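You operate a simulated robot arm through the tools that you are given. There is no shell and no other tool.

You are at the controls of a simulated robot arm. One attempt, no reset.

JOB
Switch on the computer and the grey printer and print a statement.
Fine: drop the statement in the red basket beside the printer.

It is judged by the outcome, as a careful person would: the job done as asked, and still so three seconds after it is handed in. It fails if anything else is knocked over, pushed out of place, dropped, spilled or broken.

ROBOT AND FRAMES
A 7-joint arm with a fingered hand, fixed in place. Base frame: the origin is at the foot of the arm, x ahead of it, y to its left, z up. Units: cm, degrees, N and s.
Its first joint turns from -166.0 to 166.0 degrees. Payload 4.7 kg.
The TCP is the grasp point between the finger pads, 3.6 cm short of the fingertips. In the tool frame z runs along the fingers and y along their closing line. Largest opening 12 cm; the body of the gripper starts 4.2 cm behind the TCP. The gripper is a hand of 5 fingers: y runs from the thumb to the fingers, the wrist lies at [-1.8, -12.2, -21] in the tool frame.
Orientation is told as [roll, pitch, yaw] about the base's x, y, z axes, in that order, counted from this pose: with the fingers straight down and the wrist toward the robot, the tool's x, y and z point along [0, 1, 0], [1, 0, 0] and [0, 0, -1] of the base frame.

CONTROLS
- The arm moves only by the tool arm_command. Its argument "steps" is one flat list of numbers, 6 for each row, row after row: the shift along the tool's x, y, z in cm, then the turn, a rotation vector about the tool's x, y, z in degrees. In form: [tx, ty, tz, wx, wy, wz, tx, ty, tz, wx, wy, wz, ...]. A call has 1 to 20 rows; each row shifts and turns the commanded pose from where the row before left it, along the tool's axes as they then stand. A row lasts 0.2 s, in which the tool goes at most 5 cm and 8.6 degrees; a call with a longer step from one row to the next is refused whole. Where a pose cannot be reached the arm comes as near as it can. A force on the tool above 70 N (or 10 N above the force at the start of the call, whichever is more), or a blocked arm, ends the call early, and 0.2 s more pass. In this call time passes only in rows, and 0.2 s behind the last. The reply holds the time, the measured pose of the TCP, the force on the tool along the base axes, the opening and the grip force, in the units named above and with some noise, with the torque about the TCP (base axes, N m) and any sound that the robot's microphone picked up.
- Cameras (640 x 400 px; columns grow to the right, rows downward): "scene" is fixed at [22, 64.95, 151.53]; the picture's right is [-0.49, -0.87, 0.00], its down [-0.61, 0.35, -0.71] and it looks along [0.62, -0.35, -0.70] (base axes); focal length 214 px, centre (320, 200). "wrist" rides on the gripper at [7.2, -9.1, -14.3] in the tool frame; the picture's right is [-0.80, 0.28, -0.53], its down [-0.53, -0.73, 0.42] and it looks along [-0.27, 0.62, 0.74] (tool axes); focal length 234 px, centre (320, 200).
- capture(camera): a new picture of that camera. The clock stands still meanwhile.
- finger_targets(index, middle, ring, little, thumb_bend, thumb_turn): sets how far each is bent, from 0 (flat) to 1 (curled in); at 0.3 the hand is open as for a grip, at 0.7 the pads meet at the TCP. One left out holds its place. A second passes; each finger stops where it meets its share of the squeeze, and holds until it gets a number again. It is the only way to open and close the hand. It gives what a move gives, with no picture; readings hold the bend of each and the force on index, middle, ring, little, thumb and palm. thumb_turn goes from beside the hand (0) to across from the fingers (1), as for a grip.
- probe_pixels(camera, pixels): there is no depth. For up to 12 entries [column, row, z] of the newest picture of that camera ("zoom" is the newest enlarged one), the place [x, y] in the base frame at which the ray of that pixel passes the height z, good to about 0.3 cm. The clock stands still meanwhile.
- inspect(camera, box): a new picture of the part [left, top, right, bottom] of that camera's present view, enlarged. The clock stands still meanwhile.
- job_done(): hands the job in; it is judged then, once.

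Leave the gripper open and the arm clear of the work at the hand-in unless told otherwise.

The tools are called after "Call:" as a command line: name --argument value ..., lists and objects as JSON in quotes. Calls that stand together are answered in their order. arm_command: Moves the arm, as the interface text tells. Its arguments: {"type":"object","properties":{"steps":{"type":"array","items":{"type":"number"}}},"required":["steps"]} The other tools are called the same way: finger_targets (index, middle, ring, little, thumb_bend, thumb_turn) moves the fingers one by one; capture (camera) takes a picture; probe_pixels (camera, pixels) gives the place at which the rays of pixels pass given heights; inspect (camera, box) takes an enlarged picture of a part of a camera's view; job_done () hands the job in.

At the start:

```text
clock: 0.0
eef_pos: [33.77, 50.19, 130.44]
orientation: [-0.1, 0.1, 0.0]
force: [0.2, -0.4, 0.7]
ft_torque: [0.01, 0.02, -0.01]
finger_gap: 11.96
grasp_force: 0.0
shape: jaw
bend: [0.3, 0.3, 0.3, 0.3, 0.3, 0.98]
finger forces: [0.0, 0.0, 0.1, 0.0, 0.1, 0.1]
```

scene: 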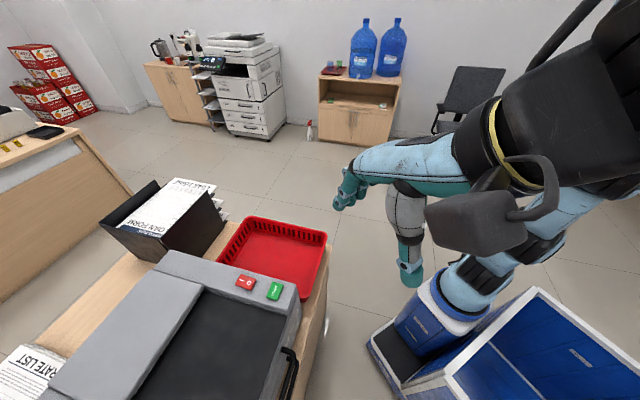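
wrist: 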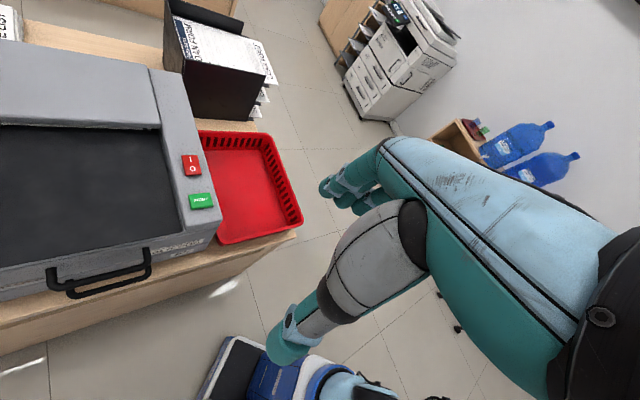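

I see a grey printer with a red button (about 245,282) and a green button (275,290) in the scene view, and a red basket beside it. I don't see the computer yet, so I'll take enlarged pictures first.

Call:
inspect --camera "scene" --box '[200, 200, 360, 300]'

Call:
inspect --camera "scene" --box '[0, 160, 340, 400]'

Call:
inspect --camera "wrist" --box '[0, 0, 320, 300]'

```text
4.00 times, centred on (280, 250) of scene
```

zoom: 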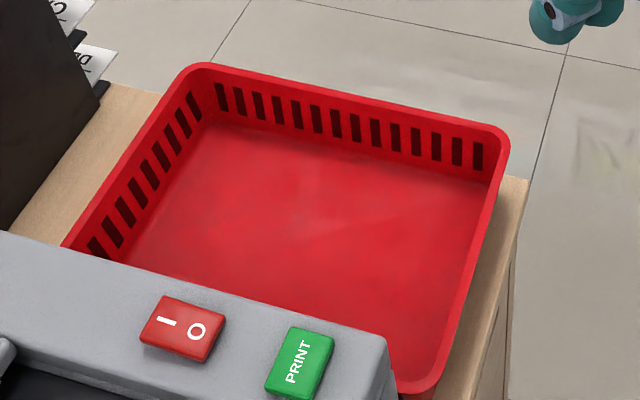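

```text
1.67 times, centred on (170, 280) of scene
```

zoom: 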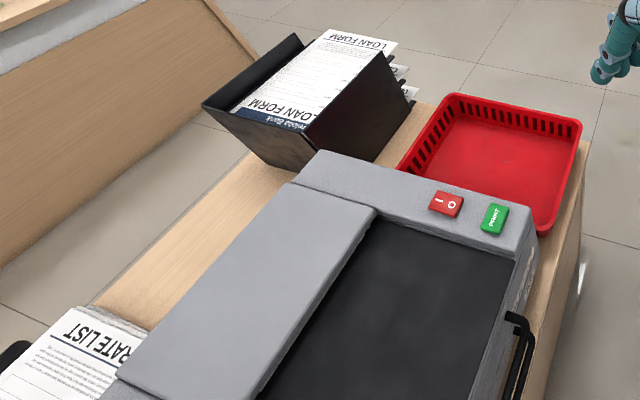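

```text
1.33 times, centred on (160, 150) of wrist
```

zoom: 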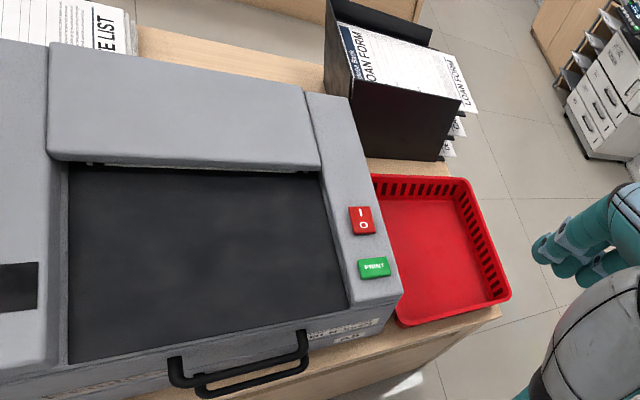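

The printer has a red I/O rocker and a green PRINT button. I'll look closer at other parts of the view for a computer: the left counter, the far wall, and the lower right.

Call:
inspect --camera "scene" --box '[0, 80, 160, 180]'

Call:
inspect --camera "scene" --box '[140, 0, 300, 150]'

Call:
inspect --camera "scene" --box '[340, 220, 640, 400]'

Call:
inspect --camera "wrist" --box '[0, 200, 320, 400]'

Call:
inspect --camera "scene" --box '[0, 280, 200, 400]'

```text
4.00 times, centred on (80, 130) of scene
```

zoom: 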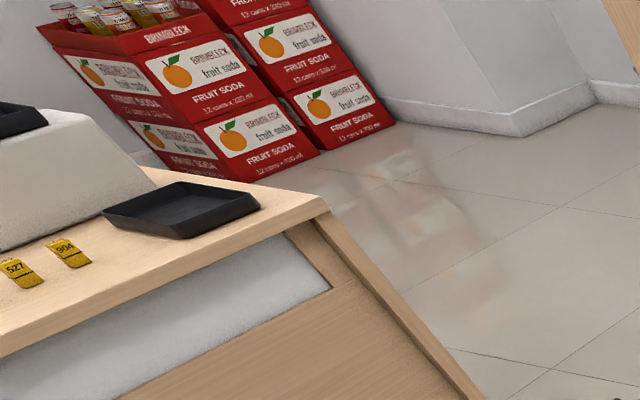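

```text
2.67 times, centred on (220, 75) of scene
```

zoom: 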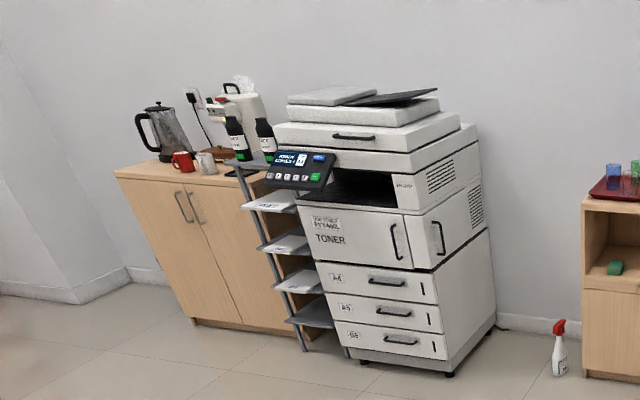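

```text
2.13 times, centred on (490, 310) of scene
```

zoom: 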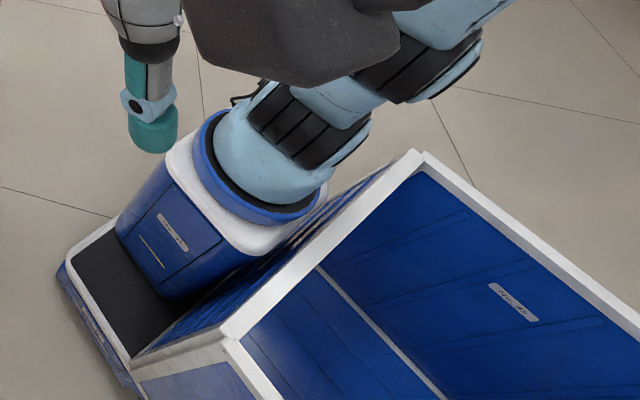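

```text
2.00 times, centred on (160, 300) of wrist
```

zoom: 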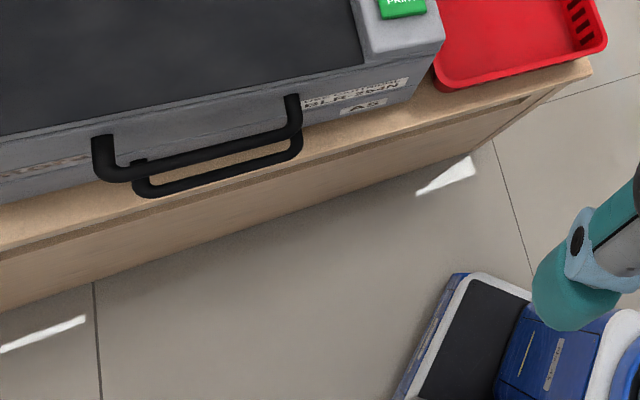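

```text
3.20 times, centred on (100, 340) of scene
```

zoom: 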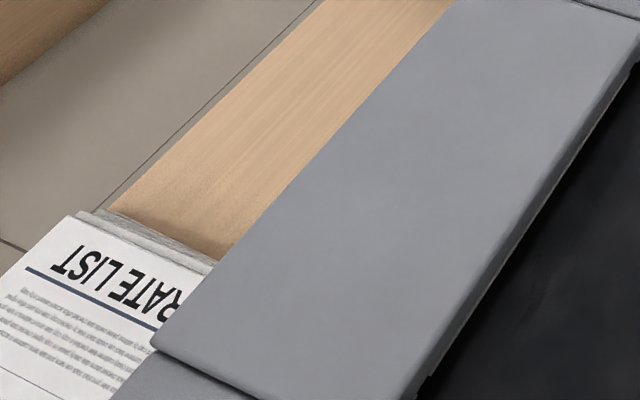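

No computer is in sight yet. The hand is well above everything (z 130), so I'll yaw it in place to the left by about 48° to swing the wrist camera along the counter.

Call:
arm_command --steps '[0, 0, 0, 0, 0, -8, 0, 0, 0, 0, 0, -8, 0, 0, 0, 0, 0, -8, 0, 0, 0, 0, 0, -8, 0, 0, 0, 0, 0, -8, 0, 0, 0, 0, 0, -8]'

Call:
capture --camera "wrist"

Call:
capture --camera "scene"

```text
clock: 1.4
eef_pos: [33.67, 50.26, 130.31]
orientation: [0.1, 0.1, 48.1]
force: [0.7, 0.9, -1.1]
ft_torque: [0.01, -0.02, 0.0]
finger_gap: 11.95
grasp_force: 0.0
shape: jaw
bend: [0.3, 0.3, 0.3, 0.3, 0.3, 0.98]
finger forces: [0.0, 0.0, 0.0, 0.1, 0.0, 0.0]
```

```text
taken
```

wrist: 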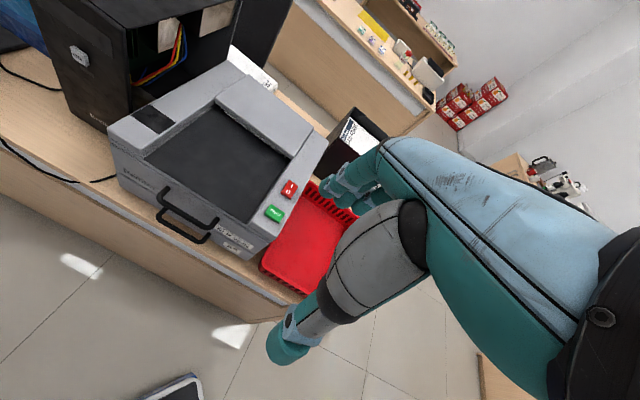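

```text
taken
```

scene: 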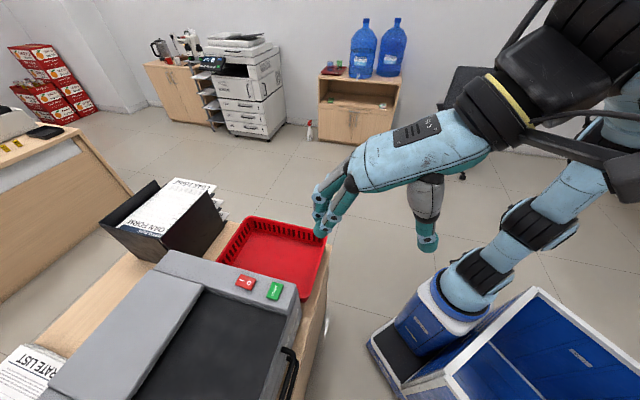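

A black computer tower stands at the far left end of the counter (wrist view about 130,60). I'll yaw a further ~32° to see it better.

Call:
arm_command --steps '[0, 0, 0, 0, 0, -8, 0, 0, 0, 0, 0, -8, 0, 0, 0, 0, 0, -8, 0, 0, 0, 0, 0, -8]'

Call:
capture --camera "wrist"

Call:
inspect --camera "wrist" --box '[0, 0, 320, 200]'

```text
clock: 2.4
eef_pos: [33.69, 50.39, 130.47]
orientation: [0.0, -0.1, 80.2]
force: [0.3, 0.2, -1.0]
ft_torque: [-0.01, -0.02, 0.0]
finger_gap: 11.96
grasp_force: 0.1
shape: jaw
bend: [0.3, 0.3, 0.3, 0.3, 0.3, 0.98]
finger forces: [0.0, 0.0, 0.0, 0.0, 0.0, 0.0]
```

```text
taken
```

wrist: 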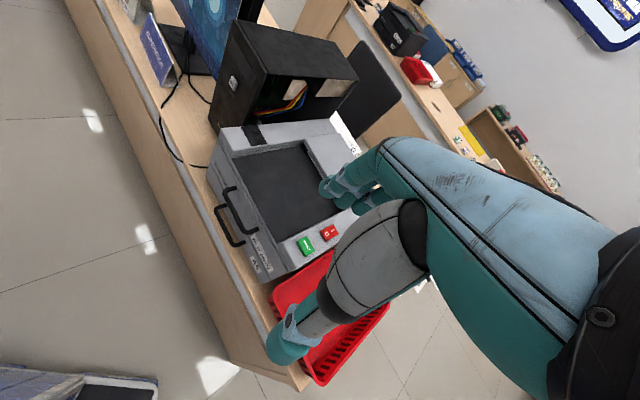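

```text
2.00 times, centred on (160, 100) of wrist
```

zoom: 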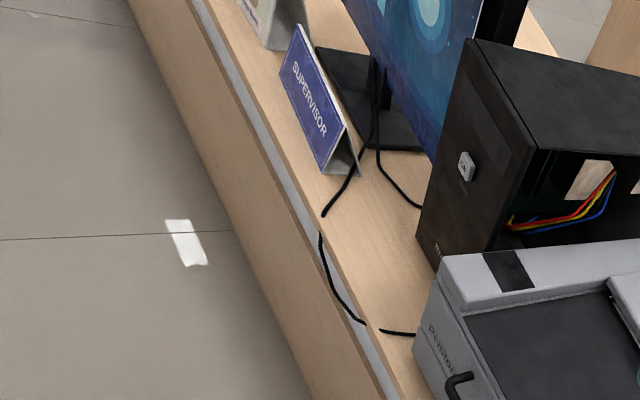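

I see the PC tower with a power button on its front (wrist ~232,82), a monitor and a SUPERVISOR sign behind it. Let me probe several positions at candidate heights.

Call:
probe_pixels --camera "wrist" --pixels '[[232, 82, 90], [232, 82, 100], [232, 82, 110], [307, 245, 90], [307, 245, 95], [330, 232, 95], [215, 160, 95], [272, 295, 85], [305, 388, 85], [240, 20, 120], [255, 270, 90], [145, 20, 85]]'

Call:
inspect --camera "wrist" --box '[180, 40, 280, 120]'

Call:
inspect --camera "wrist" --box '[120, 0, 280, 100]'

Call:
inspect --camera "wrist" --box '[200, 120, 360, 260]'

```text
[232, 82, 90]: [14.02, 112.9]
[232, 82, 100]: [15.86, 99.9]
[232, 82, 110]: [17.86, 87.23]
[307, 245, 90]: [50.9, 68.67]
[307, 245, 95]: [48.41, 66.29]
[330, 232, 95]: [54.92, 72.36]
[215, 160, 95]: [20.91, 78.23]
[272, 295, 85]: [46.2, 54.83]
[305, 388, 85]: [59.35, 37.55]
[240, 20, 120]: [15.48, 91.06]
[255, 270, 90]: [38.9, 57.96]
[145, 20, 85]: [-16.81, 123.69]
```

```text
5.00 times, centred on (230, 80) of wrist
```

zoom: 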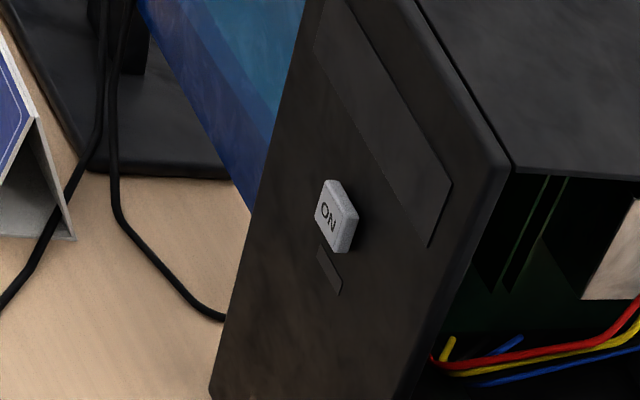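

```text
4.00 times, centred on (200, 50) of wrist
```

zoom: 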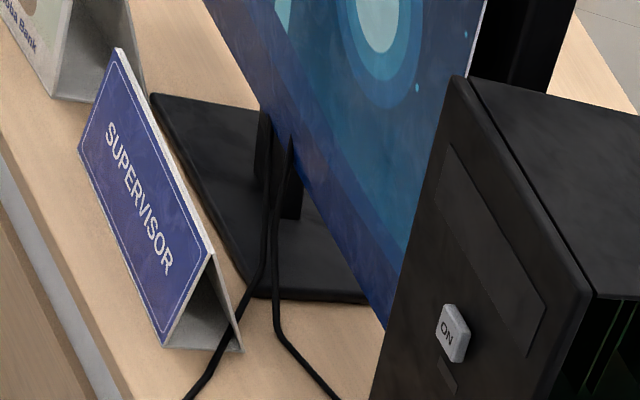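

```text
2.86 times, centred on (280, 190) of wrist
```

zoom: 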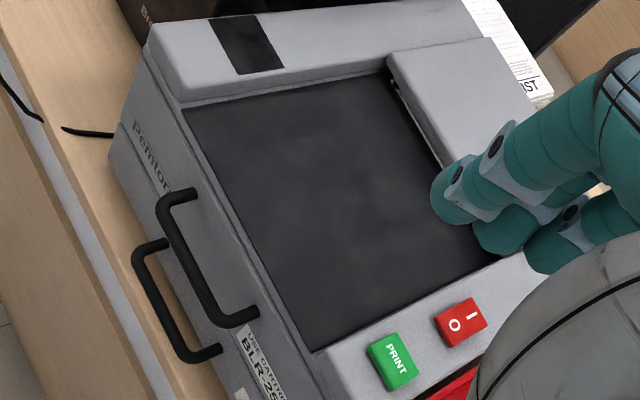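

The ON button faces roughly toward −x. I need a second viewpoint to triangulate, so I'll shift the hand about −18 in x and +12 in y at the same height (all clear there).

Call:
arm_command --steps '[4, 1.75, 0, 0, 0, 0, 4, 1.75, 0, 0, 0, 0, 4, 1.75, 0, 0, 0, 0, 4, 1.75, 0, 0, 0, 0, 4, 1.75, 0, 0, 0, 0]'

Call:
capture --camera "wrist"

Call:
capture --camera "scene"

```text
clock: 3.6
eef_pos: [15.65, 62.06, 130.17]
orientation: [0.1, -0.1, 80.0]
force: [0.8, -0.2, 0.9]
ft_torque: [0.06, 0.05, -0.01]
finger_gap: 11.95
grasp_force: 0.1
shape: jaw
bend: [0.3, 0.3, 0.3, 0.3, 0.3, 0.98]
finger forces: [0.1, 0.0, 0.1, 0.0, 0.0, 0.0]
```

```text
taken
```

wrist: 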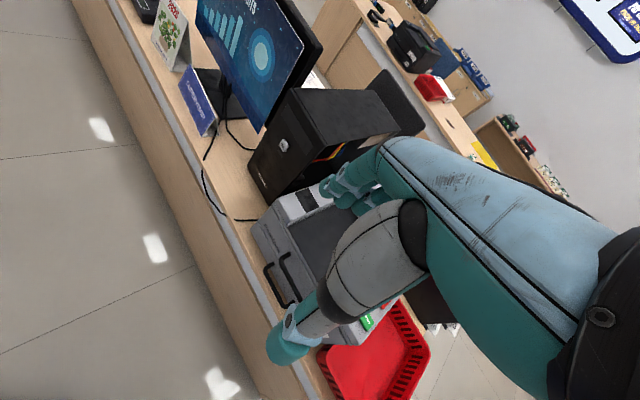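

```text
taken
```

scene: 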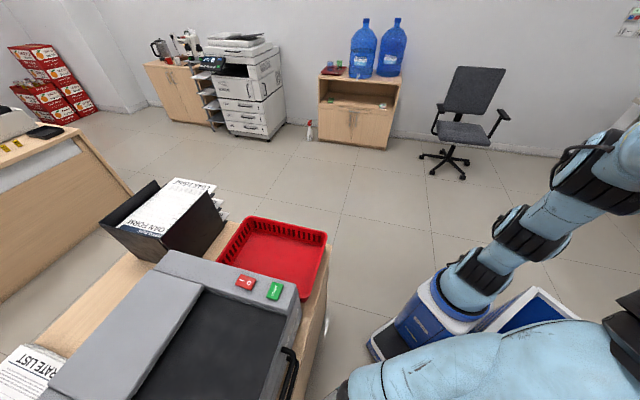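

Now the monitor appears to be lit. I'll zoom into the monitor, the tower front and the cables.

Call:
inspect --camera "wrist" --box '[150, 0, 350, 130]'

Call:
inspect --camera "wrist" --box '[180, 110, 340, 230]'

Call:
probe_pixels --camera "wrist" --pixels '[[283, 145, 90], [283, 145, 95], [283, 145, 100], [283, 145, 105], [283, 145, 110], [283, 145, 115], [306, 198, 95], [306, 198, 100], [366, 320, 95], [384, 306, 95], [290, 90, 120], [260, 130, 100]]'

```text
3.08 times, centred on (250, 65) of wrist
```

zoom: 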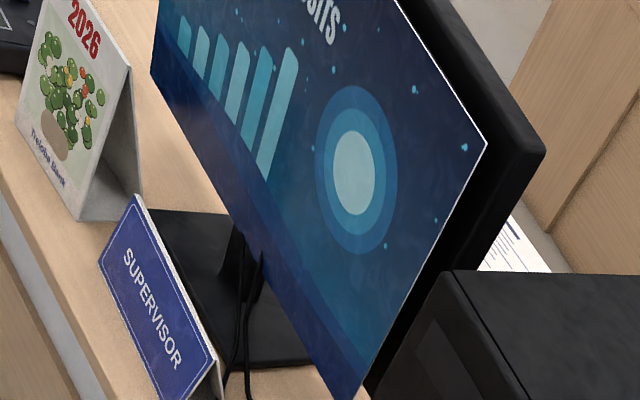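

```text
3.33 times, centred on (260, 170) of wrist
```

zoom: 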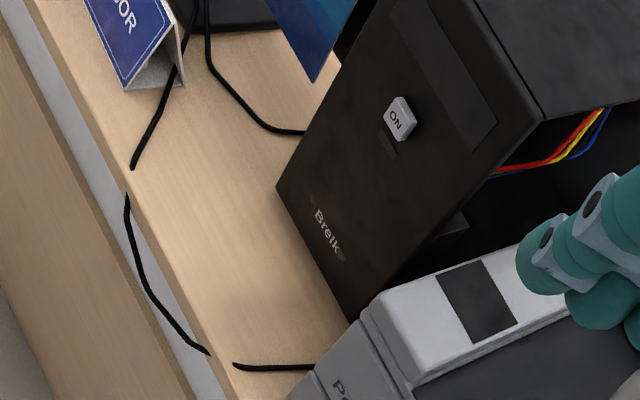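

```text
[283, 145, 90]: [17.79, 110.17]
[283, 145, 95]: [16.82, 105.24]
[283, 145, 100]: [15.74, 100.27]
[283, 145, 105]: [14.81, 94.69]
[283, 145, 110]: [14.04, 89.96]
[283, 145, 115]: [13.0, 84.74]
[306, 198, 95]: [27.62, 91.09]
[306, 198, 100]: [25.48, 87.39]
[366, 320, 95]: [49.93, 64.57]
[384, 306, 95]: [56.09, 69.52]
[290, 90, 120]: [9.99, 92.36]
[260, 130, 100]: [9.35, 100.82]
```

Triangulating the two views puts the ON button at about (15.8, 100, 100). I want to see the monitor and tower front more squarely, so I'll move the hand −22 in x, staying high, and tilt the camera up ~24°.

Call:
arm_command --steps '[4.5, 0.2, 0, 0, 0, 0, 4.5, 0.2, 0, 0, 0, 0, 4.5, 0.2, 0, 0, 0, 0, 4.5, 0.2, 0, 0, 0, 0, 4.5, 0.2, 0, 0, 0, 0, 0, 0, 0, -8, 0, 0, 0, 0, 0, -8, 0, 0, 0, 0, 0, -8, 0, 0]'

Call:
capture --camera "wrist"

```text
clock: 5.4
eef_pos: [-6.42, 67.12, 130.33]
orientation: [0.0, -24.0, 80.0]
force: [0.0, 0.8, -0.6]
ft_torque: [-0.01, -0.01, 0.03]
finger_gap: 12.0
grasp_force: 0.0
shape: jaw
bend: [0.3, 0.3, 0.3, 0.3, 0.3, 0.98]
finger forces: [0.1, 0.1, 0.1, 0.0, 0.0, 0.0]
```

```text
taken
```

wrist: 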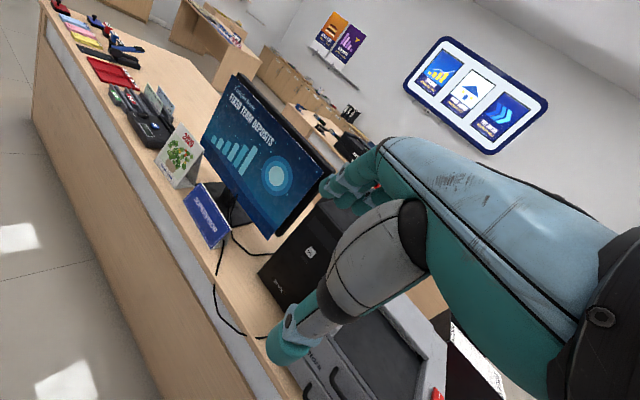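

Call:
inspect --camera "wrist" --box '[180, 60, 340, 260]'

Call:
inspect --camera "wrist" --box '[250, 190, 350, 310]'

Call:
inspect --camera "wrist" --box '[200, 230, 320, 350]'

Call:
inspect --camera "wrist" --box '[40, 0, 200, 160]'

Call:
inspect --camera "wrist" --box '[300, 0, 560, 160]'

Call:
inspect --camera "wrist" --box '[290, 300, 530, 400]'

```text
2.00 times, centred on (260, 160) of wrist
```

zoom: 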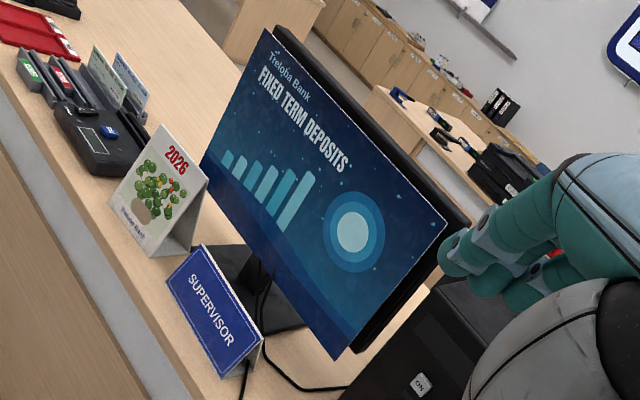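

```text
3.33 times, centred on (300, 250) of wrist
```

zoom: 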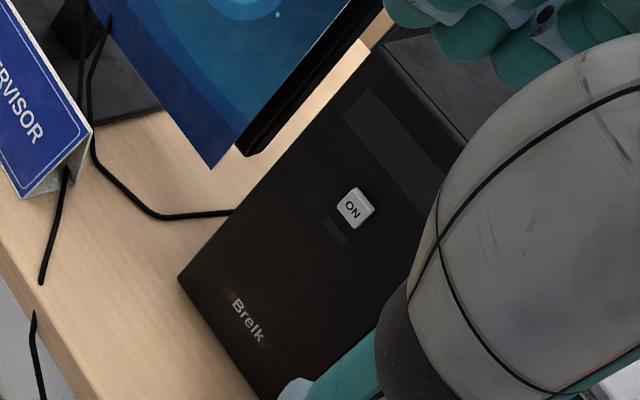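

```text
3.33 times, centred on (260, 290) of wrist
```

zoom: 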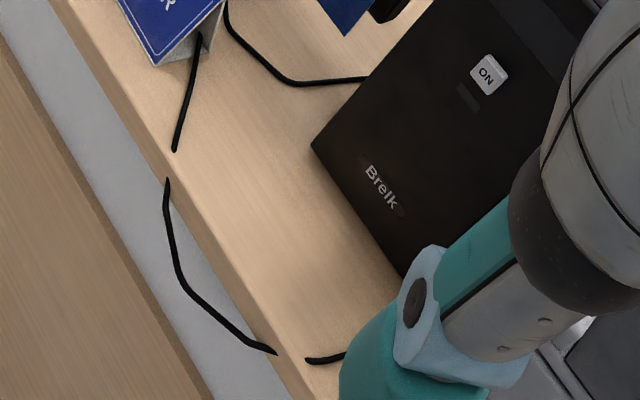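

```text
2.50 times, centred on (120, 80) of wrist
```

zoom: 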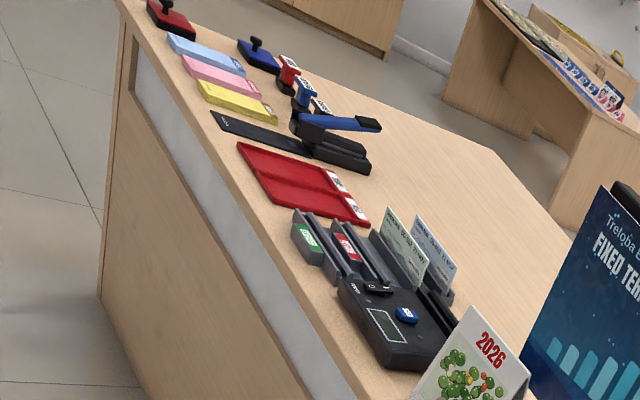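

```text
2.46 times, centred on (430, 80) of wrist
```

zoom: 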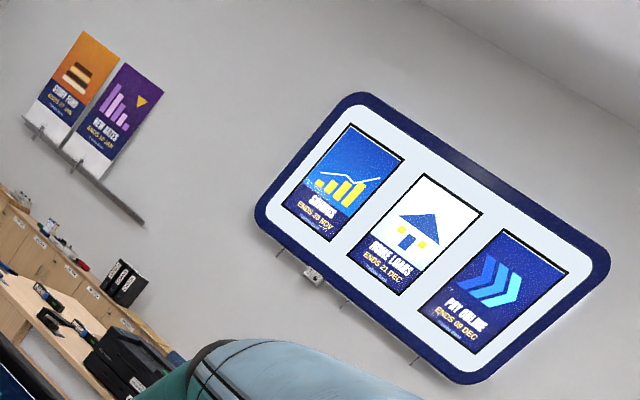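

```text
2.67 times, centred on (410, 350) of wrist
```

zoom: 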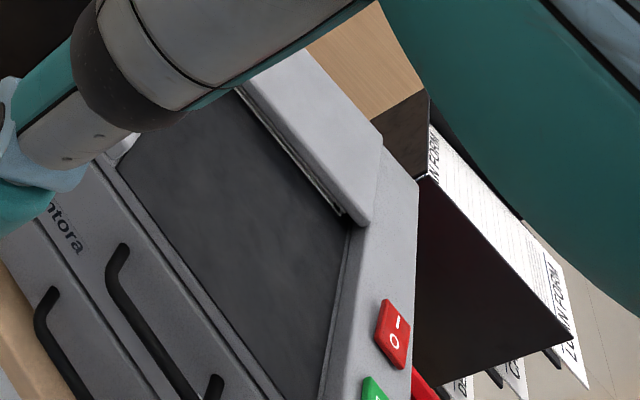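

The tower is "Brelk", its ON button dark/unlit; the screen shows only an advert. I'll make a pointing hand (index straight, the rest curled) while clear of everything, and check its shape with the wrist camera. I also refine the ON button ray from this view (pixel 310,252).

Call:
probe_pixels --camera "wrist" --pixels '[[310.2, 252.4, 98], [310.2, 252.4, 100], [310.2, 252.4, 102]]'

Call:
finger_targets --index 0 --middle 1 --ring 1 --little 1

Call:
capture --camera "wrist"

```text
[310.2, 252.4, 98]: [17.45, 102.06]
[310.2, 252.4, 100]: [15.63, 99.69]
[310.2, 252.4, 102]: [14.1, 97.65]
```

```text
clock: 6.4
eef_pos: [-6.32, 67.1, 130.42]
orientation: [0.0, -24.0, 80.1]
force: [0.4, -1.0, -0.4]
ft_torque: [0.04, 0.0, 0.02]
finger_gap: 17.17
grasp_force: 0.1
shape: fingers
bend: [0.0, 1.0, 1.0, 1.0, 0.3, 0.98]
finger forces: [0.0, 0.1, 0.0, 0.0, 0.0, 0.0]
```

```text
taken
```

wrist: 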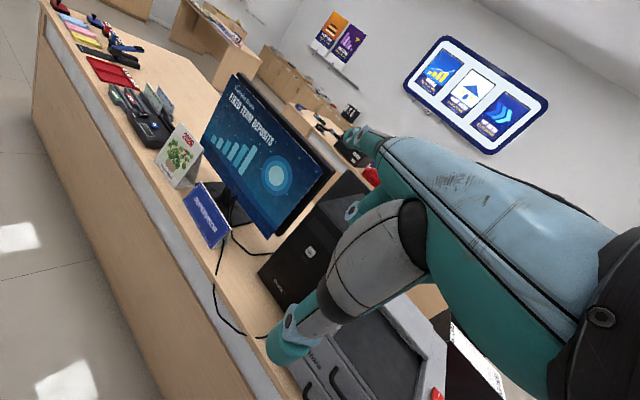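

Call:
inspect --camera "wrist" --box '[260, 100, 420, 260]'

Call:
finger_targets --index 0.3 --thumb_bend 1

Call:
inspect --camera "wrist" --box '[240, 100, 440, 300]'

```text
2.50 times, centred on (340, 180) of wrist
```

zoom: 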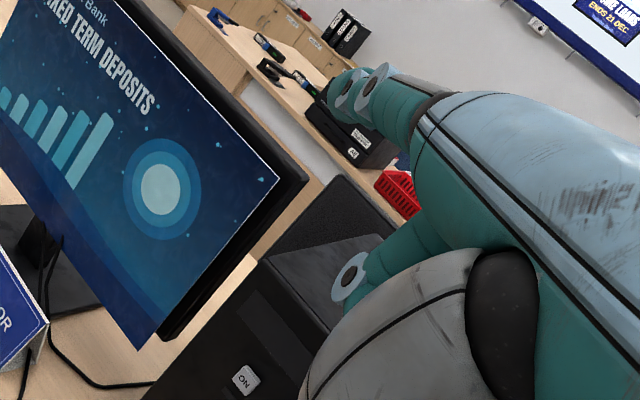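

```text
clock: 7.4
eef_pos: [-6.37, 67.05, 130.39]
orientation: [0.0, -24.0, 80.0]
force: [-0.4, 0.3, 0.1]
ft_torque: [0.0, -0.05, 0.01]
finger_gap: 3.42
grasp_force: 0.1
shape: fingers
bend: [0.29, 1.0, 1.0, 1.0, 0.97, 0.97]
finger forces: [0.0, 0.0, 0.0, 0.0, 0.0, 0.0]
```

```text
2.00 times, centred on (340, 200) of wrist
```

zoom: 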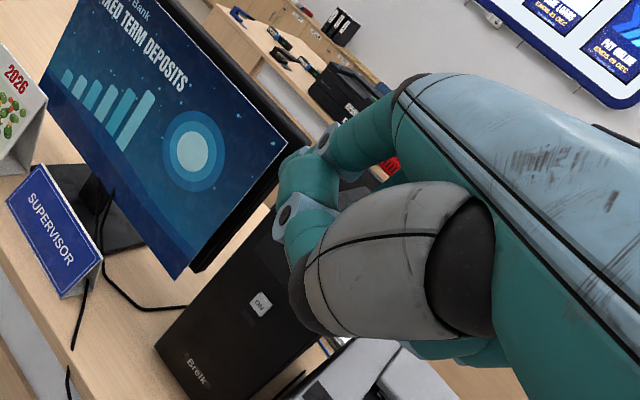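

The button is confirmed at (15.7, 99.8, 100). To know exactly where a straight index tip is in the tool frame, I'll straighten the index again and return the way I came, into the scene camera's view, to triangulate the tip.

Call:
finger_targets --index 0

Call:
arm_command --steps '[0, 0, 0, 8, 0, 0, 0, 0, 0, 8, 0, 0, 0, 0, 0, 8, 0, 0, -4.5, -0.2, 0, 0, 0, 0, -4.5, -0.2, 0, 0, 0, 0, -4.5, -0.2, 0, 0, 0, 0, -4.5, -0.2, 0, 0, 0, 0, -4.5, -0.2, 0, 0, 0, 0, -4, -1.75, 0, 0, 0, 0, -4, -1.75, 0, 0, 0, 0, -4, -1.75, 0, 0, 0, 0, -4, -1.75, 0, 0, 0, 0, -4, -1.75, 0, 0, 0, 0, 0, 0, 0, 0, 0, 8, 0, 0, 0, 0, 0, 8, 0, 0, 0, 0, 0, 8, 0, 0, 0, 0, 0, 8]'

Call:
capture --camera "scene"

Call:
capture --camera "wrist"

```text
clock: 8.4
eef_pos: [-6.42, 67.2, 130.32]
orientation: [-0.1, -24.0, 80.1]
force: [-0.4, -0.6, 0.2]
ft_torque: [-0.01, -0.01, 0.02]
finger_gap: 5.71
grasp_force: 0.0
shape: fingers
bend: [0.0, 1.0, 1.0, 1.0, 1.0, 0.98]
finger forces: [0.0, 0.0, 0.0, 0.0, 0.0, 0.0]
```

```text
clock: 12.0
eef_pos: [33.8, 50.2, 130.44]
orientation: [0.0, 0.0, 48.0]
force: [-0.7, -0.4, 0.7]
ft_torque: [-0.02, -0.02, 0.0]
finger_gap: 5.73
grasp_force: 0.0
shape: fingers
bend: [0.0, 1.0, 1.0, 1.0, 1.0, 0.98]
finger forces: [0.0, 0.0, 0.0, 0.0, 0.1, 0.1]
```

```text
taken
```

scene: 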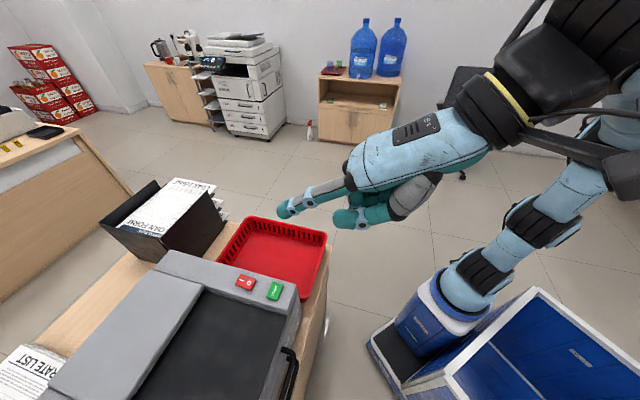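

```text
taken
```

wrist: 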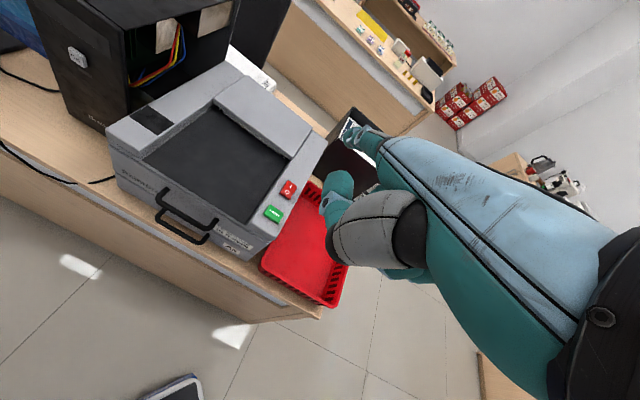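

Call:
inspect --camera "scene" --box '[260, 150, 420, 250]'

Call:
probe_pixels --camera "scene" --pixels '[[280, 209, 125], [280, 209, 130], [280, 209, 135], [280, 209, 140]]'

Call:
inspect --camera "wrist" --box '[300, 90, 420, 240]'

Call:
probe_pixels --camera "wrist" --pixels '[[346, 127, 125], [346, 127, 130], [346, 127, 135], [346, 127, 140]]'

```text
4.00 times, centred on (340, 200) of scene
```

zoom: 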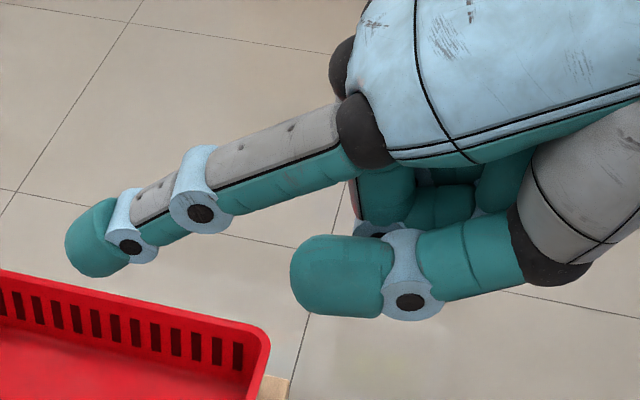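

```text
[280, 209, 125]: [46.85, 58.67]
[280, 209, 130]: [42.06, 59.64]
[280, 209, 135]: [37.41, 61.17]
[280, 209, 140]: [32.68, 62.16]
```

```text
2.67 times, centred on (360, 165) of wrist
```

zoom: 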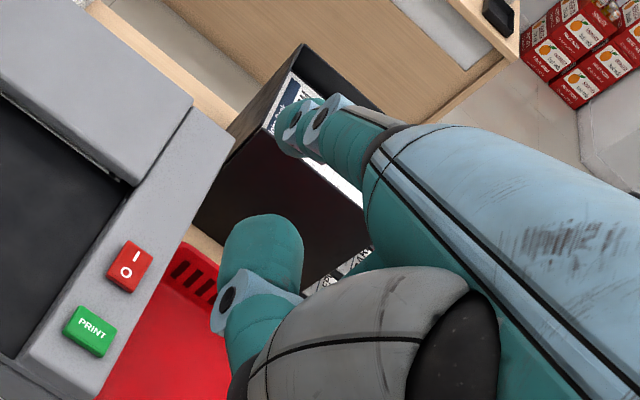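

```text
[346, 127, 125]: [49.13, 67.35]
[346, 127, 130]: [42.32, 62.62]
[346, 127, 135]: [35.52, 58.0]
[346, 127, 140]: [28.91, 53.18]
```

Triangulation gives the straight index tip at about [1.8, 12, −0.5] in the tool frame, pointing ~52° from tool z toward tool y. The counter seems to run at ~45° to the base axes. I'll probe printer corners, counter edge and basket rim at candidate heights in this wrist view.

Call:
inspect --camera "wrist" --box '[0, 0, 360, 340]'

Call:
probe_pixels --camera "wrist" --pixels '[[108, 125, 99], [233, 62, 99], [327, 140, 99], [266, 243, 99], [288, 189, 100], [274, 213, 100], [0, 143, 80], [305, 314, 80], [0, 143, 85], [305, 314, 85], [128, 122, 80], [128, 122, 85]]'

Call:
inspect --camera "scene" --box '[130, 200, 350, 400]'

Call:
probe_pixels --camera "scene" --pixels '[[166, 252, 99], [298, 296, 99], [246, 282, 100], [275, 290, 100], [251, 217, 90], [327, 235, 90], [251, 217, 85], [327, 235, 85], [330, 247, 80], [330, 247, 85], [246, 282, 99], [275, 290, 99]]'

```text
1.18 times, centred on (180, 170) of wrist
```

zoom: 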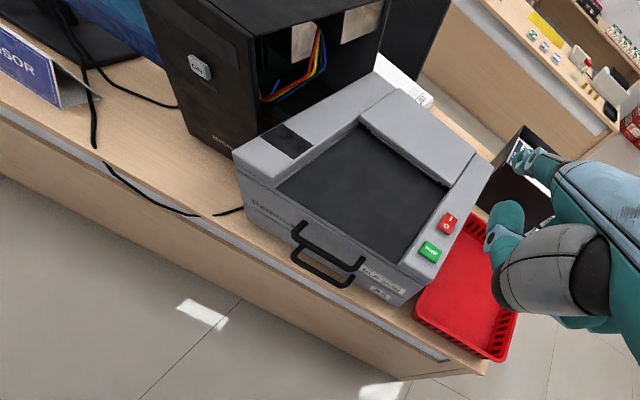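

```text
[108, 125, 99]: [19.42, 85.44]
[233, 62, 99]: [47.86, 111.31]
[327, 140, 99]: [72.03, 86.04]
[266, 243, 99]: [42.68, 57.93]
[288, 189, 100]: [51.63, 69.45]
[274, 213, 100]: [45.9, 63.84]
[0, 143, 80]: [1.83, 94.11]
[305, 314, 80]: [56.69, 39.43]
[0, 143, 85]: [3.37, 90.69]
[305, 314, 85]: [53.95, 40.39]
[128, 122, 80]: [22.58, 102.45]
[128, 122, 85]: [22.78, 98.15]
```

```text
2.00 times, centred on (240, 300) of scene
```

zoom: 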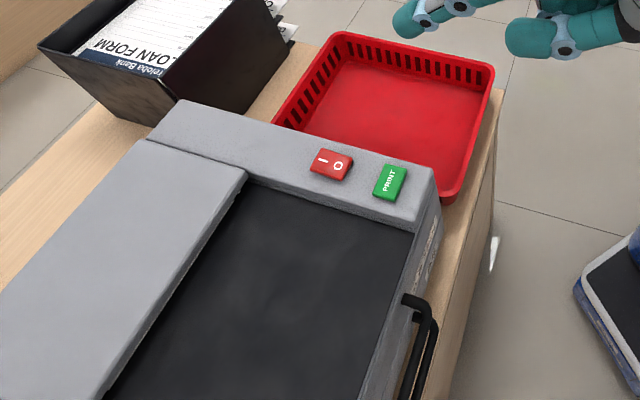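

```text
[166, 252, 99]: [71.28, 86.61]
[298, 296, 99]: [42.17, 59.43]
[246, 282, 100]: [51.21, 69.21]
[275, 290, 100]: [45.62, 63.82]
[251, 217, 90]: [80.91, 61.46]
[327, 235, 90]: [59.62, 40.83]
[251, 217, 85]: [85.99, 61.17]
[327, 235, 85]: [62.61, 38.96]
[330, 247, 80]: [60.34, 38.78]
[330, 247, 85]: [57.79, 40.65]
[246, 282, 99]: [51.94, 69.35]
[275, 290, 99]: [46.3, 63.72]
```

Call:
probe_pixels --camera "wrist" --pixels '[[336, 303, 85], [336, 303, 88], [336, 303, 91], [321, 312, 76], [321, 312, 80], [321, 312, 84], [262, 264, 88], [262, 264, 91]]'

Call:
probe_pixels --camera "scene" --pixels '[[327, 234, 85], [327, 234, 88], [327, 234, 91], [332, 245, 76], [332, 245, 80], [332, 245, 84], [306, 300, 88], [306, 300, 91]]'

Call:
inspect --camera "wrist" --box '[240, 220, 360, 330]'

Call:
inspect --camera "wrist" --box '[0, 0, 160, 160]'

```text
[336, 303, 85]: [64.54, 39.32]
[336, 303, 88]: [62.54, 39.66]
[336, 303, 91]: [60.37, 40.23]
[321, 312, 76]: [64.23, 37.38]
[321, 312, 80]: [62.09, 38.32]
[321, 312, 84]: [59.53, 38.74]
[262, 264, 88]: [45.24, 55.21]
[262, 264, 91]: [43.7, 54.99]
```

```text
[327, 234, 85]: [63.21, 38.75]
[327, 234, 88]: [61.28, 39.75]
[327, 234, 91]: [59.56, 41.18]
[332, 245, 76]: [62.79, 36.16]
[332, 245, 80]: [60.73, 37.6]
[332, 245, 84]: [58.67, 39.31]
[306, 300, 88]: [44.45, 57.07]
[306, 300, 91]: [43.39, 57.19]
```

```text
3.64 times, centred on (300, 275) of wrist
```

zoom: 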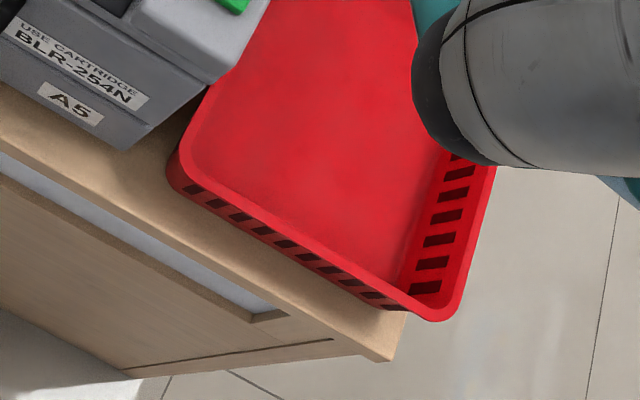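

```text
2.50 times, centred on (80, 80) of wrist
```

zoom: 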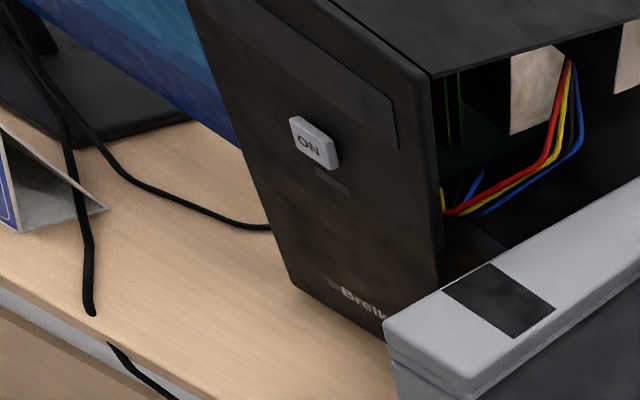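

Printer top is ~z 99, counter ~z 82, basket rim ~z 90; the counter runs at 45°, facing the robot. So the ON button has to be pushed along (0.7, 0.7, 0). I'll slide 46 cm along the counter at z 130, set yaw 45°, then tilt the hand 24° so the index points nearly horizontally.

Call:
arm_command --steps '[0, 0, 0, 0, 0, 3, 4.61, -0.14, 0, 0, 0, 0, 4.61, -0.14, 0, 0, 0, 0, 4.61, -0.14, 0, 0, 0, 0, 4.61, -0.14, 0, 0, 0, 0, 4.61, -0.14, 0, 0, 0, 0, 4.61, -0.14, 0, 0, 0, 0, 4.61, -0.14, 0, 0, 0, 0, 4.61, -0.14, 0, 0, 0, 0, 4.61, -0.14, 0, 0, 0, 0, 4.61, -0.14, 0, 0, 0, 0, 0, 0, 0, -8, 0, 0, 0, 0, 0, -8, 0, 0, 0, 0, 0, -8, 0, 0]'

Call:
capture --camera "wrist"

Call:
capture --camera "scene"

```text
clock: 15.0
eef_pos: [4.96, 72.94, 124.82]
orientation: [0.0, -24.1, 45.2]
force: [0.6, 0.4, -0.8]
ft_torque: [-0.01, -0.01, 0.07]
finger_gap: 5.72
grasp_force: 0.1
shape: fingers
bend: [0.0, 1.0, 1.0, 1.0, 1.0, 0.98]
finger forces: [0.0, 0.0, 0.1, 0.0, 0.1, 0.0]
out of reach, approached as far as the arm can: row 8, 9, 10, 11
```

```text
taken
```

wrist: 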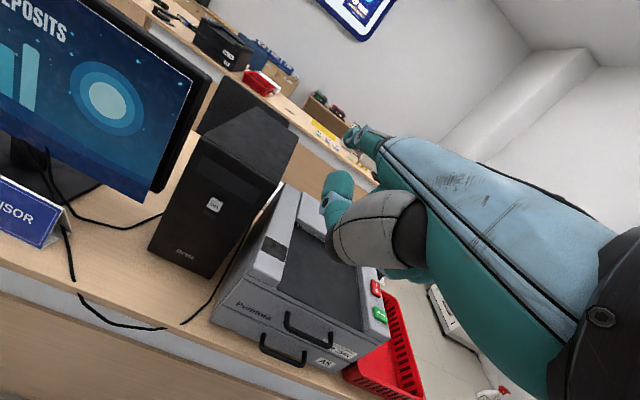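

```text
taken
```

scene: 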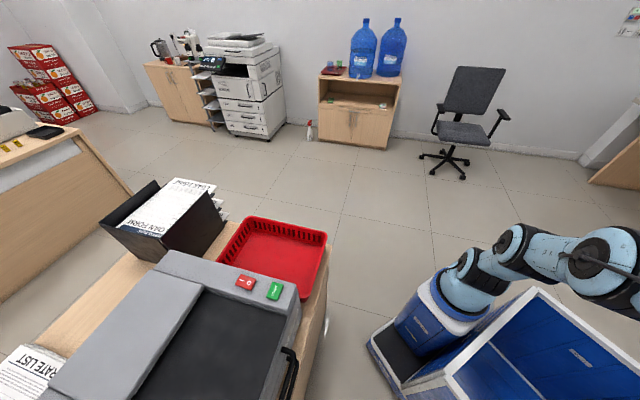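

The arm reached its limit at that height and stopped at (5, 73, 125). Lower down the reach is larger, so I'll lower ~25 cm (in front of the counter edge) and then slide +9.6 cm along tool x.

Call:
arm_command --steps '[0, -1.68, 3.78, 0, 0, 0, 0, -1.68, 3.78, 0, 0, 0, 0, -1.68, 3.78, 0, 0, 0, 0, -1.68, 3.78, 0, 0, 0, 0, -1.68, 3.78, 0, 0, 0, 0, -1.68, 3.78, 0, 0, 0, 3.2, 0, 0, 0, 0, 0, 3.2, 0, 0, 0, 0, 0, 3.2, 0, 0, 0, 0, 0]'

Call:
capture --camera "wrist"

```text
clock: 17.0
eef_pos: [-1.94, 79.84, 99.97]
orientation: [0.1, -24.0, 45.1]
force: [0.0, -0.2, 0.4]
ft_torque: [-0.03, -0.01, 0.0]
finger_gap: 5.72
grasp_force: 0.1
shape: fingers
bend: [0.0, 1.0, 1.0, 1.0, 1.0, 0.98]
finger forces: [0.0, 0.0, 0.0, 0.1, 0.0, 0.1]
```

```text
taken
```

wrist: 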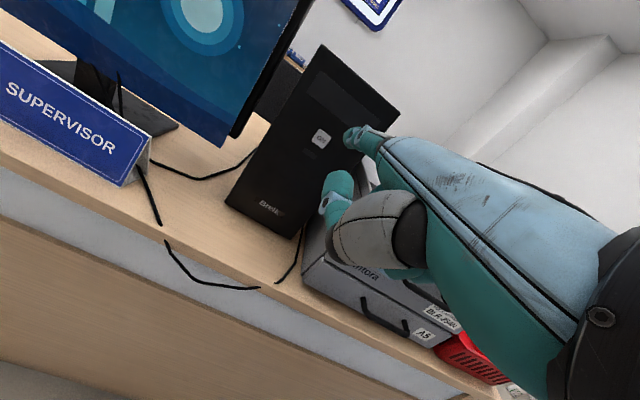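

I'm in front of the tower with no obstruction; the index tip shows at ~(347,135) and the ON button at (321,138). Zoom in and re-probe the button.

Call:
inspect --camera "wrist" --box '[240, 60, 400, 220]'

Call:
probe_pixels --camera "wrist" --pixels '[[321, 138, 98], [321, 138, 100], [321, 138, 102]]'

```text
2.50 times, centred on (320, 140) of wrist
```

zoom: 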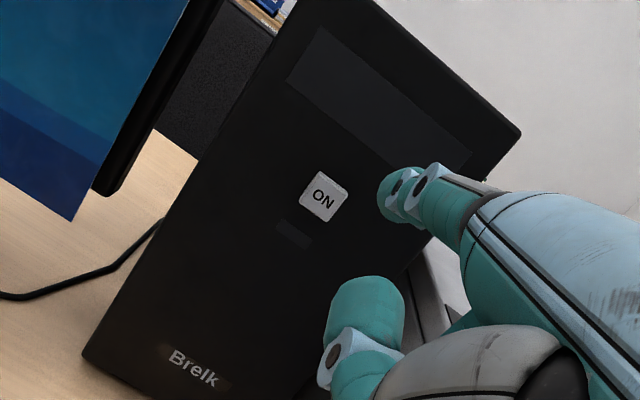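

```text
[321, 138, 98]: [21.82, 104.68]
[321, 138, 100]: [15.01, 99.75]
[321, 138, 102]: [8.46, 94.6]
```

The button is at about (15.3, 99.8, 100), lined up with the finger laterally. I'll lower 5.2 cm so the tip is at z≈100 and advance 11 cm, leaving ~3–4 cm gap, then check.

Call:
arm_command --steps '[0, -1.06, 2.38, 0, 0, 0, 0, -1.06, 2.38, 0, 0, 0, 0, 3.35, 1.49, 0, 0, 0, 0, 3.35, 1.49, 0, 0, 0, 0, 3.35, 1.49, 0, 0, 0]'

Call:
inspect --camera "wrist" --box '[240, 60, 400, 220]'

```text
clock: 18.2
eef_pos: [5.5, 87.55, 94.85]
orientation: [0.0, -24.0, 45.1]
force: [0.0, -0.4, -0.7]
ft_torque: [-0.06, -0.04, 0.0]
finger_gap: 5.74
grasp_force: 0.1
shape: fingers
bend: [0.0, 1.0, 1.0, 1.0, 1.0, 0.98]
finger forces: [0.0, 0.1, 0.0, 0.0, 0.0, 0.0]
```

```text
2.50 times, centred on (320, 140) of wrist
```

zoom: 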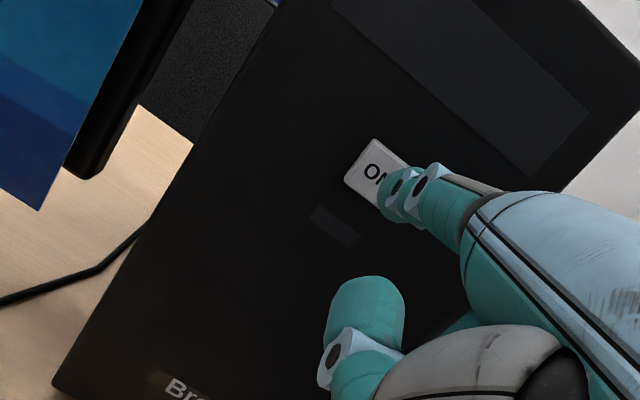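

Aligned: the tip is in front of the ON key. I'll advance 3 cm slowly and read the force.

Call:
arm_command --steps '[0, 0.457, 0.2035, 0, 0, 0, 0, 0.457, 0.2035, 0, 0, 0, 0, 0.457, 0.2035, 0, 0, 0, 0, 0.457, 0.2035, 0, 0, 0, 0, 0.457, 0.2035, 0, 0, 0, 0, 0.457, 0.2035, 0, 0, 0]'

Call:
inspect --camera "wrist" --box '[240, 60, 400, 220]'

```text
clock: 19.6
eef_pos: [8.04, 89.65, 94.85]
orientation: [0.0, -24.0, 45.0]
force: [-0.4, 0.0, 0.4]
ft_torque: [0.02, -0.01, 0.01]
finger_gap: 5.74
grasp_force: 0.0
shape: fingers
bend: [0.0, 1.0, 1.0, 1.0, 1.0, 0.98]
finger forces: [0.0, 0.0, 0.1, 0.0, 0.0, 0.0]
```

```text
2.50 times, centred on (320, 140) of wrist
```

zoom: 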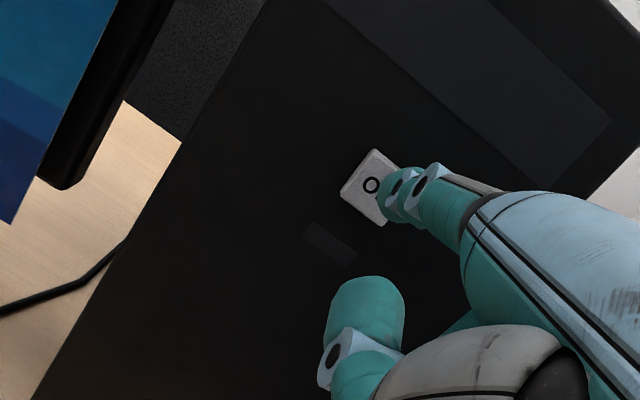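

No contact yet. Advance another 1 cm in quarter-centimetre steps.

Call:
arm_command --steps '[0, 0.2285, 0.1018, 0, 0, 0, 0, 0.2285, 0.1018, 0, 0, 0, 0, 0.2285, 0.1018, 0, 0, 0, 0, 0.2285, 0.1018, 0, 0, 0]'

```text
clock: 20.6
eef_pos: [8.69, 90.28, 94.89]
orientation: [0.0, -23.9, 45.1]
force: [-0.2, 0.3, -0.2]
ft_torque: [-0.01, 0.02, 0.01]
finger_gap: 5.74
grasp_force: 0.0
shape: fingers
bend: [0.0, 1.0, 1.0, 1.0, 1.0, 0.98]
finger forces: [0.1, 0.1, 0.0, 0.0, 0.0, 0.1]
```

Still free. Another 0.75 cm, slowly.

Call:
arm_command --steps '[0, 0.2285, 0.1018, 0, 0, 0, 0, 0.2285, 0.1018, 0, 0, 0, 0, 0.2285, 0.1018, 0, 0, 0]'

Call:
inspect --camera "wrist" --box '[240, 60, 400, 220]'

```text
clock: 21.4
eef_pos: [9.12, 90.85, 94.93]
orientation: [0.0, -24.1, 45.1]
force: [1.0, 0.0, -0.4]
ft_torque: [0.01, 0.01, 0.0]
finger_gap: 5.72
grasp_force: 0.1
shape: fingers
bend: [0.0, 1.0, 1.0, 1.0, 1.0, 0.98]
finger forces: [0.0, 0.0, 0.0, 0.0, 0.0, 0.0]
```

```text
2.50 times, centred on (320, 140) of wrist
```

zoom: 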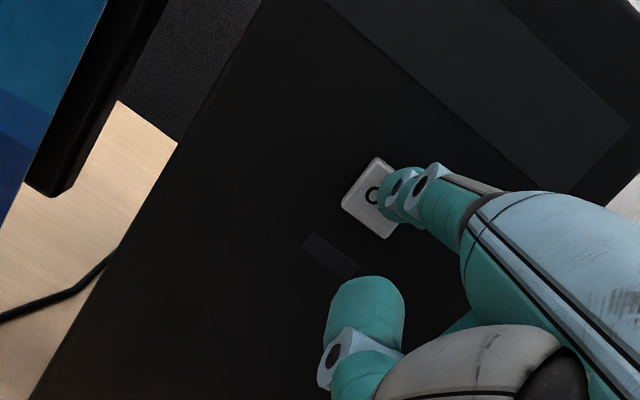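

Call:
arm_command --steps '[0, 0.2285, 0.1018, 0, 0, 0, 0, 0.2285, 0.1018, 0, 0, 0]'

```text
clock: 22.0
eef_pos: [9.56, 91.12, 94.79]
orientation: [-0.1, -23.9, 45.1]
force: [-2.7, -1.8, 0.8]
ft_torque: [0.1, -0.06, 0.0]
finger_gap: 5.72
grasp_force: 1.4
shape: fingers
bend: [0.0, 1.0, 1.0, 1.0, 1.0, 0.98]
finger forces: [2.2, 0.1, 0.0, 0.0, 0.0, 0.0]
heard: click
```

Contact (≈3 N) and a click was heard. I'll back off 4 cm straight and look at the tower and screen.

Call:
arm_command --steps '[0, -0.914, -0.407, 0, 0, 0, 0, -0.914, -0.407, 0, 0, 0, 0, -1.828, -0.814, 0, 0, 0]'

Call:
capture --camera "wrist"

Call:
inspect --camera "wrist" --box '[240, 60, 400, 220]'

```text
clock: 22.8
eef_pos: [6.73, 88.32, 94.84]
orientation: [-0.1, -24.1, 45.0]
force: [-0.2, 0.7, -1.4]
ft_torque: [0.0, 0.03, -0.06]
finger_gap: 5.73
grasp_force: 0.0
shape: fingers
bend: [0.0, 1.0, 1.0, 1.0, 1.0, 0.98]
finger forces: [0.1, 0.1, 0.1, 0.0, 0.0, 0.0]
```

```text
taken
```

wrist: 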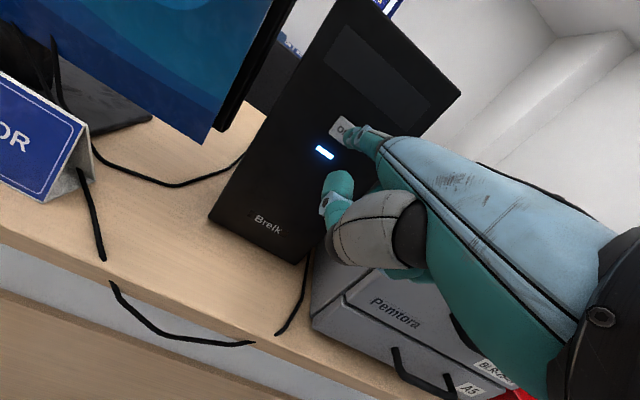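

```text
2.50 times, centred on (320, 140) of wrist
```

zoom: 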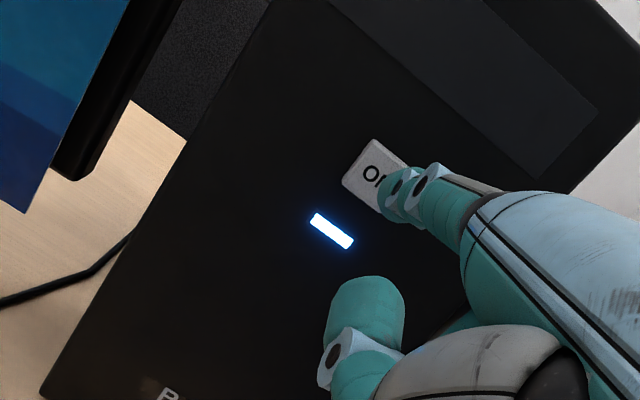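

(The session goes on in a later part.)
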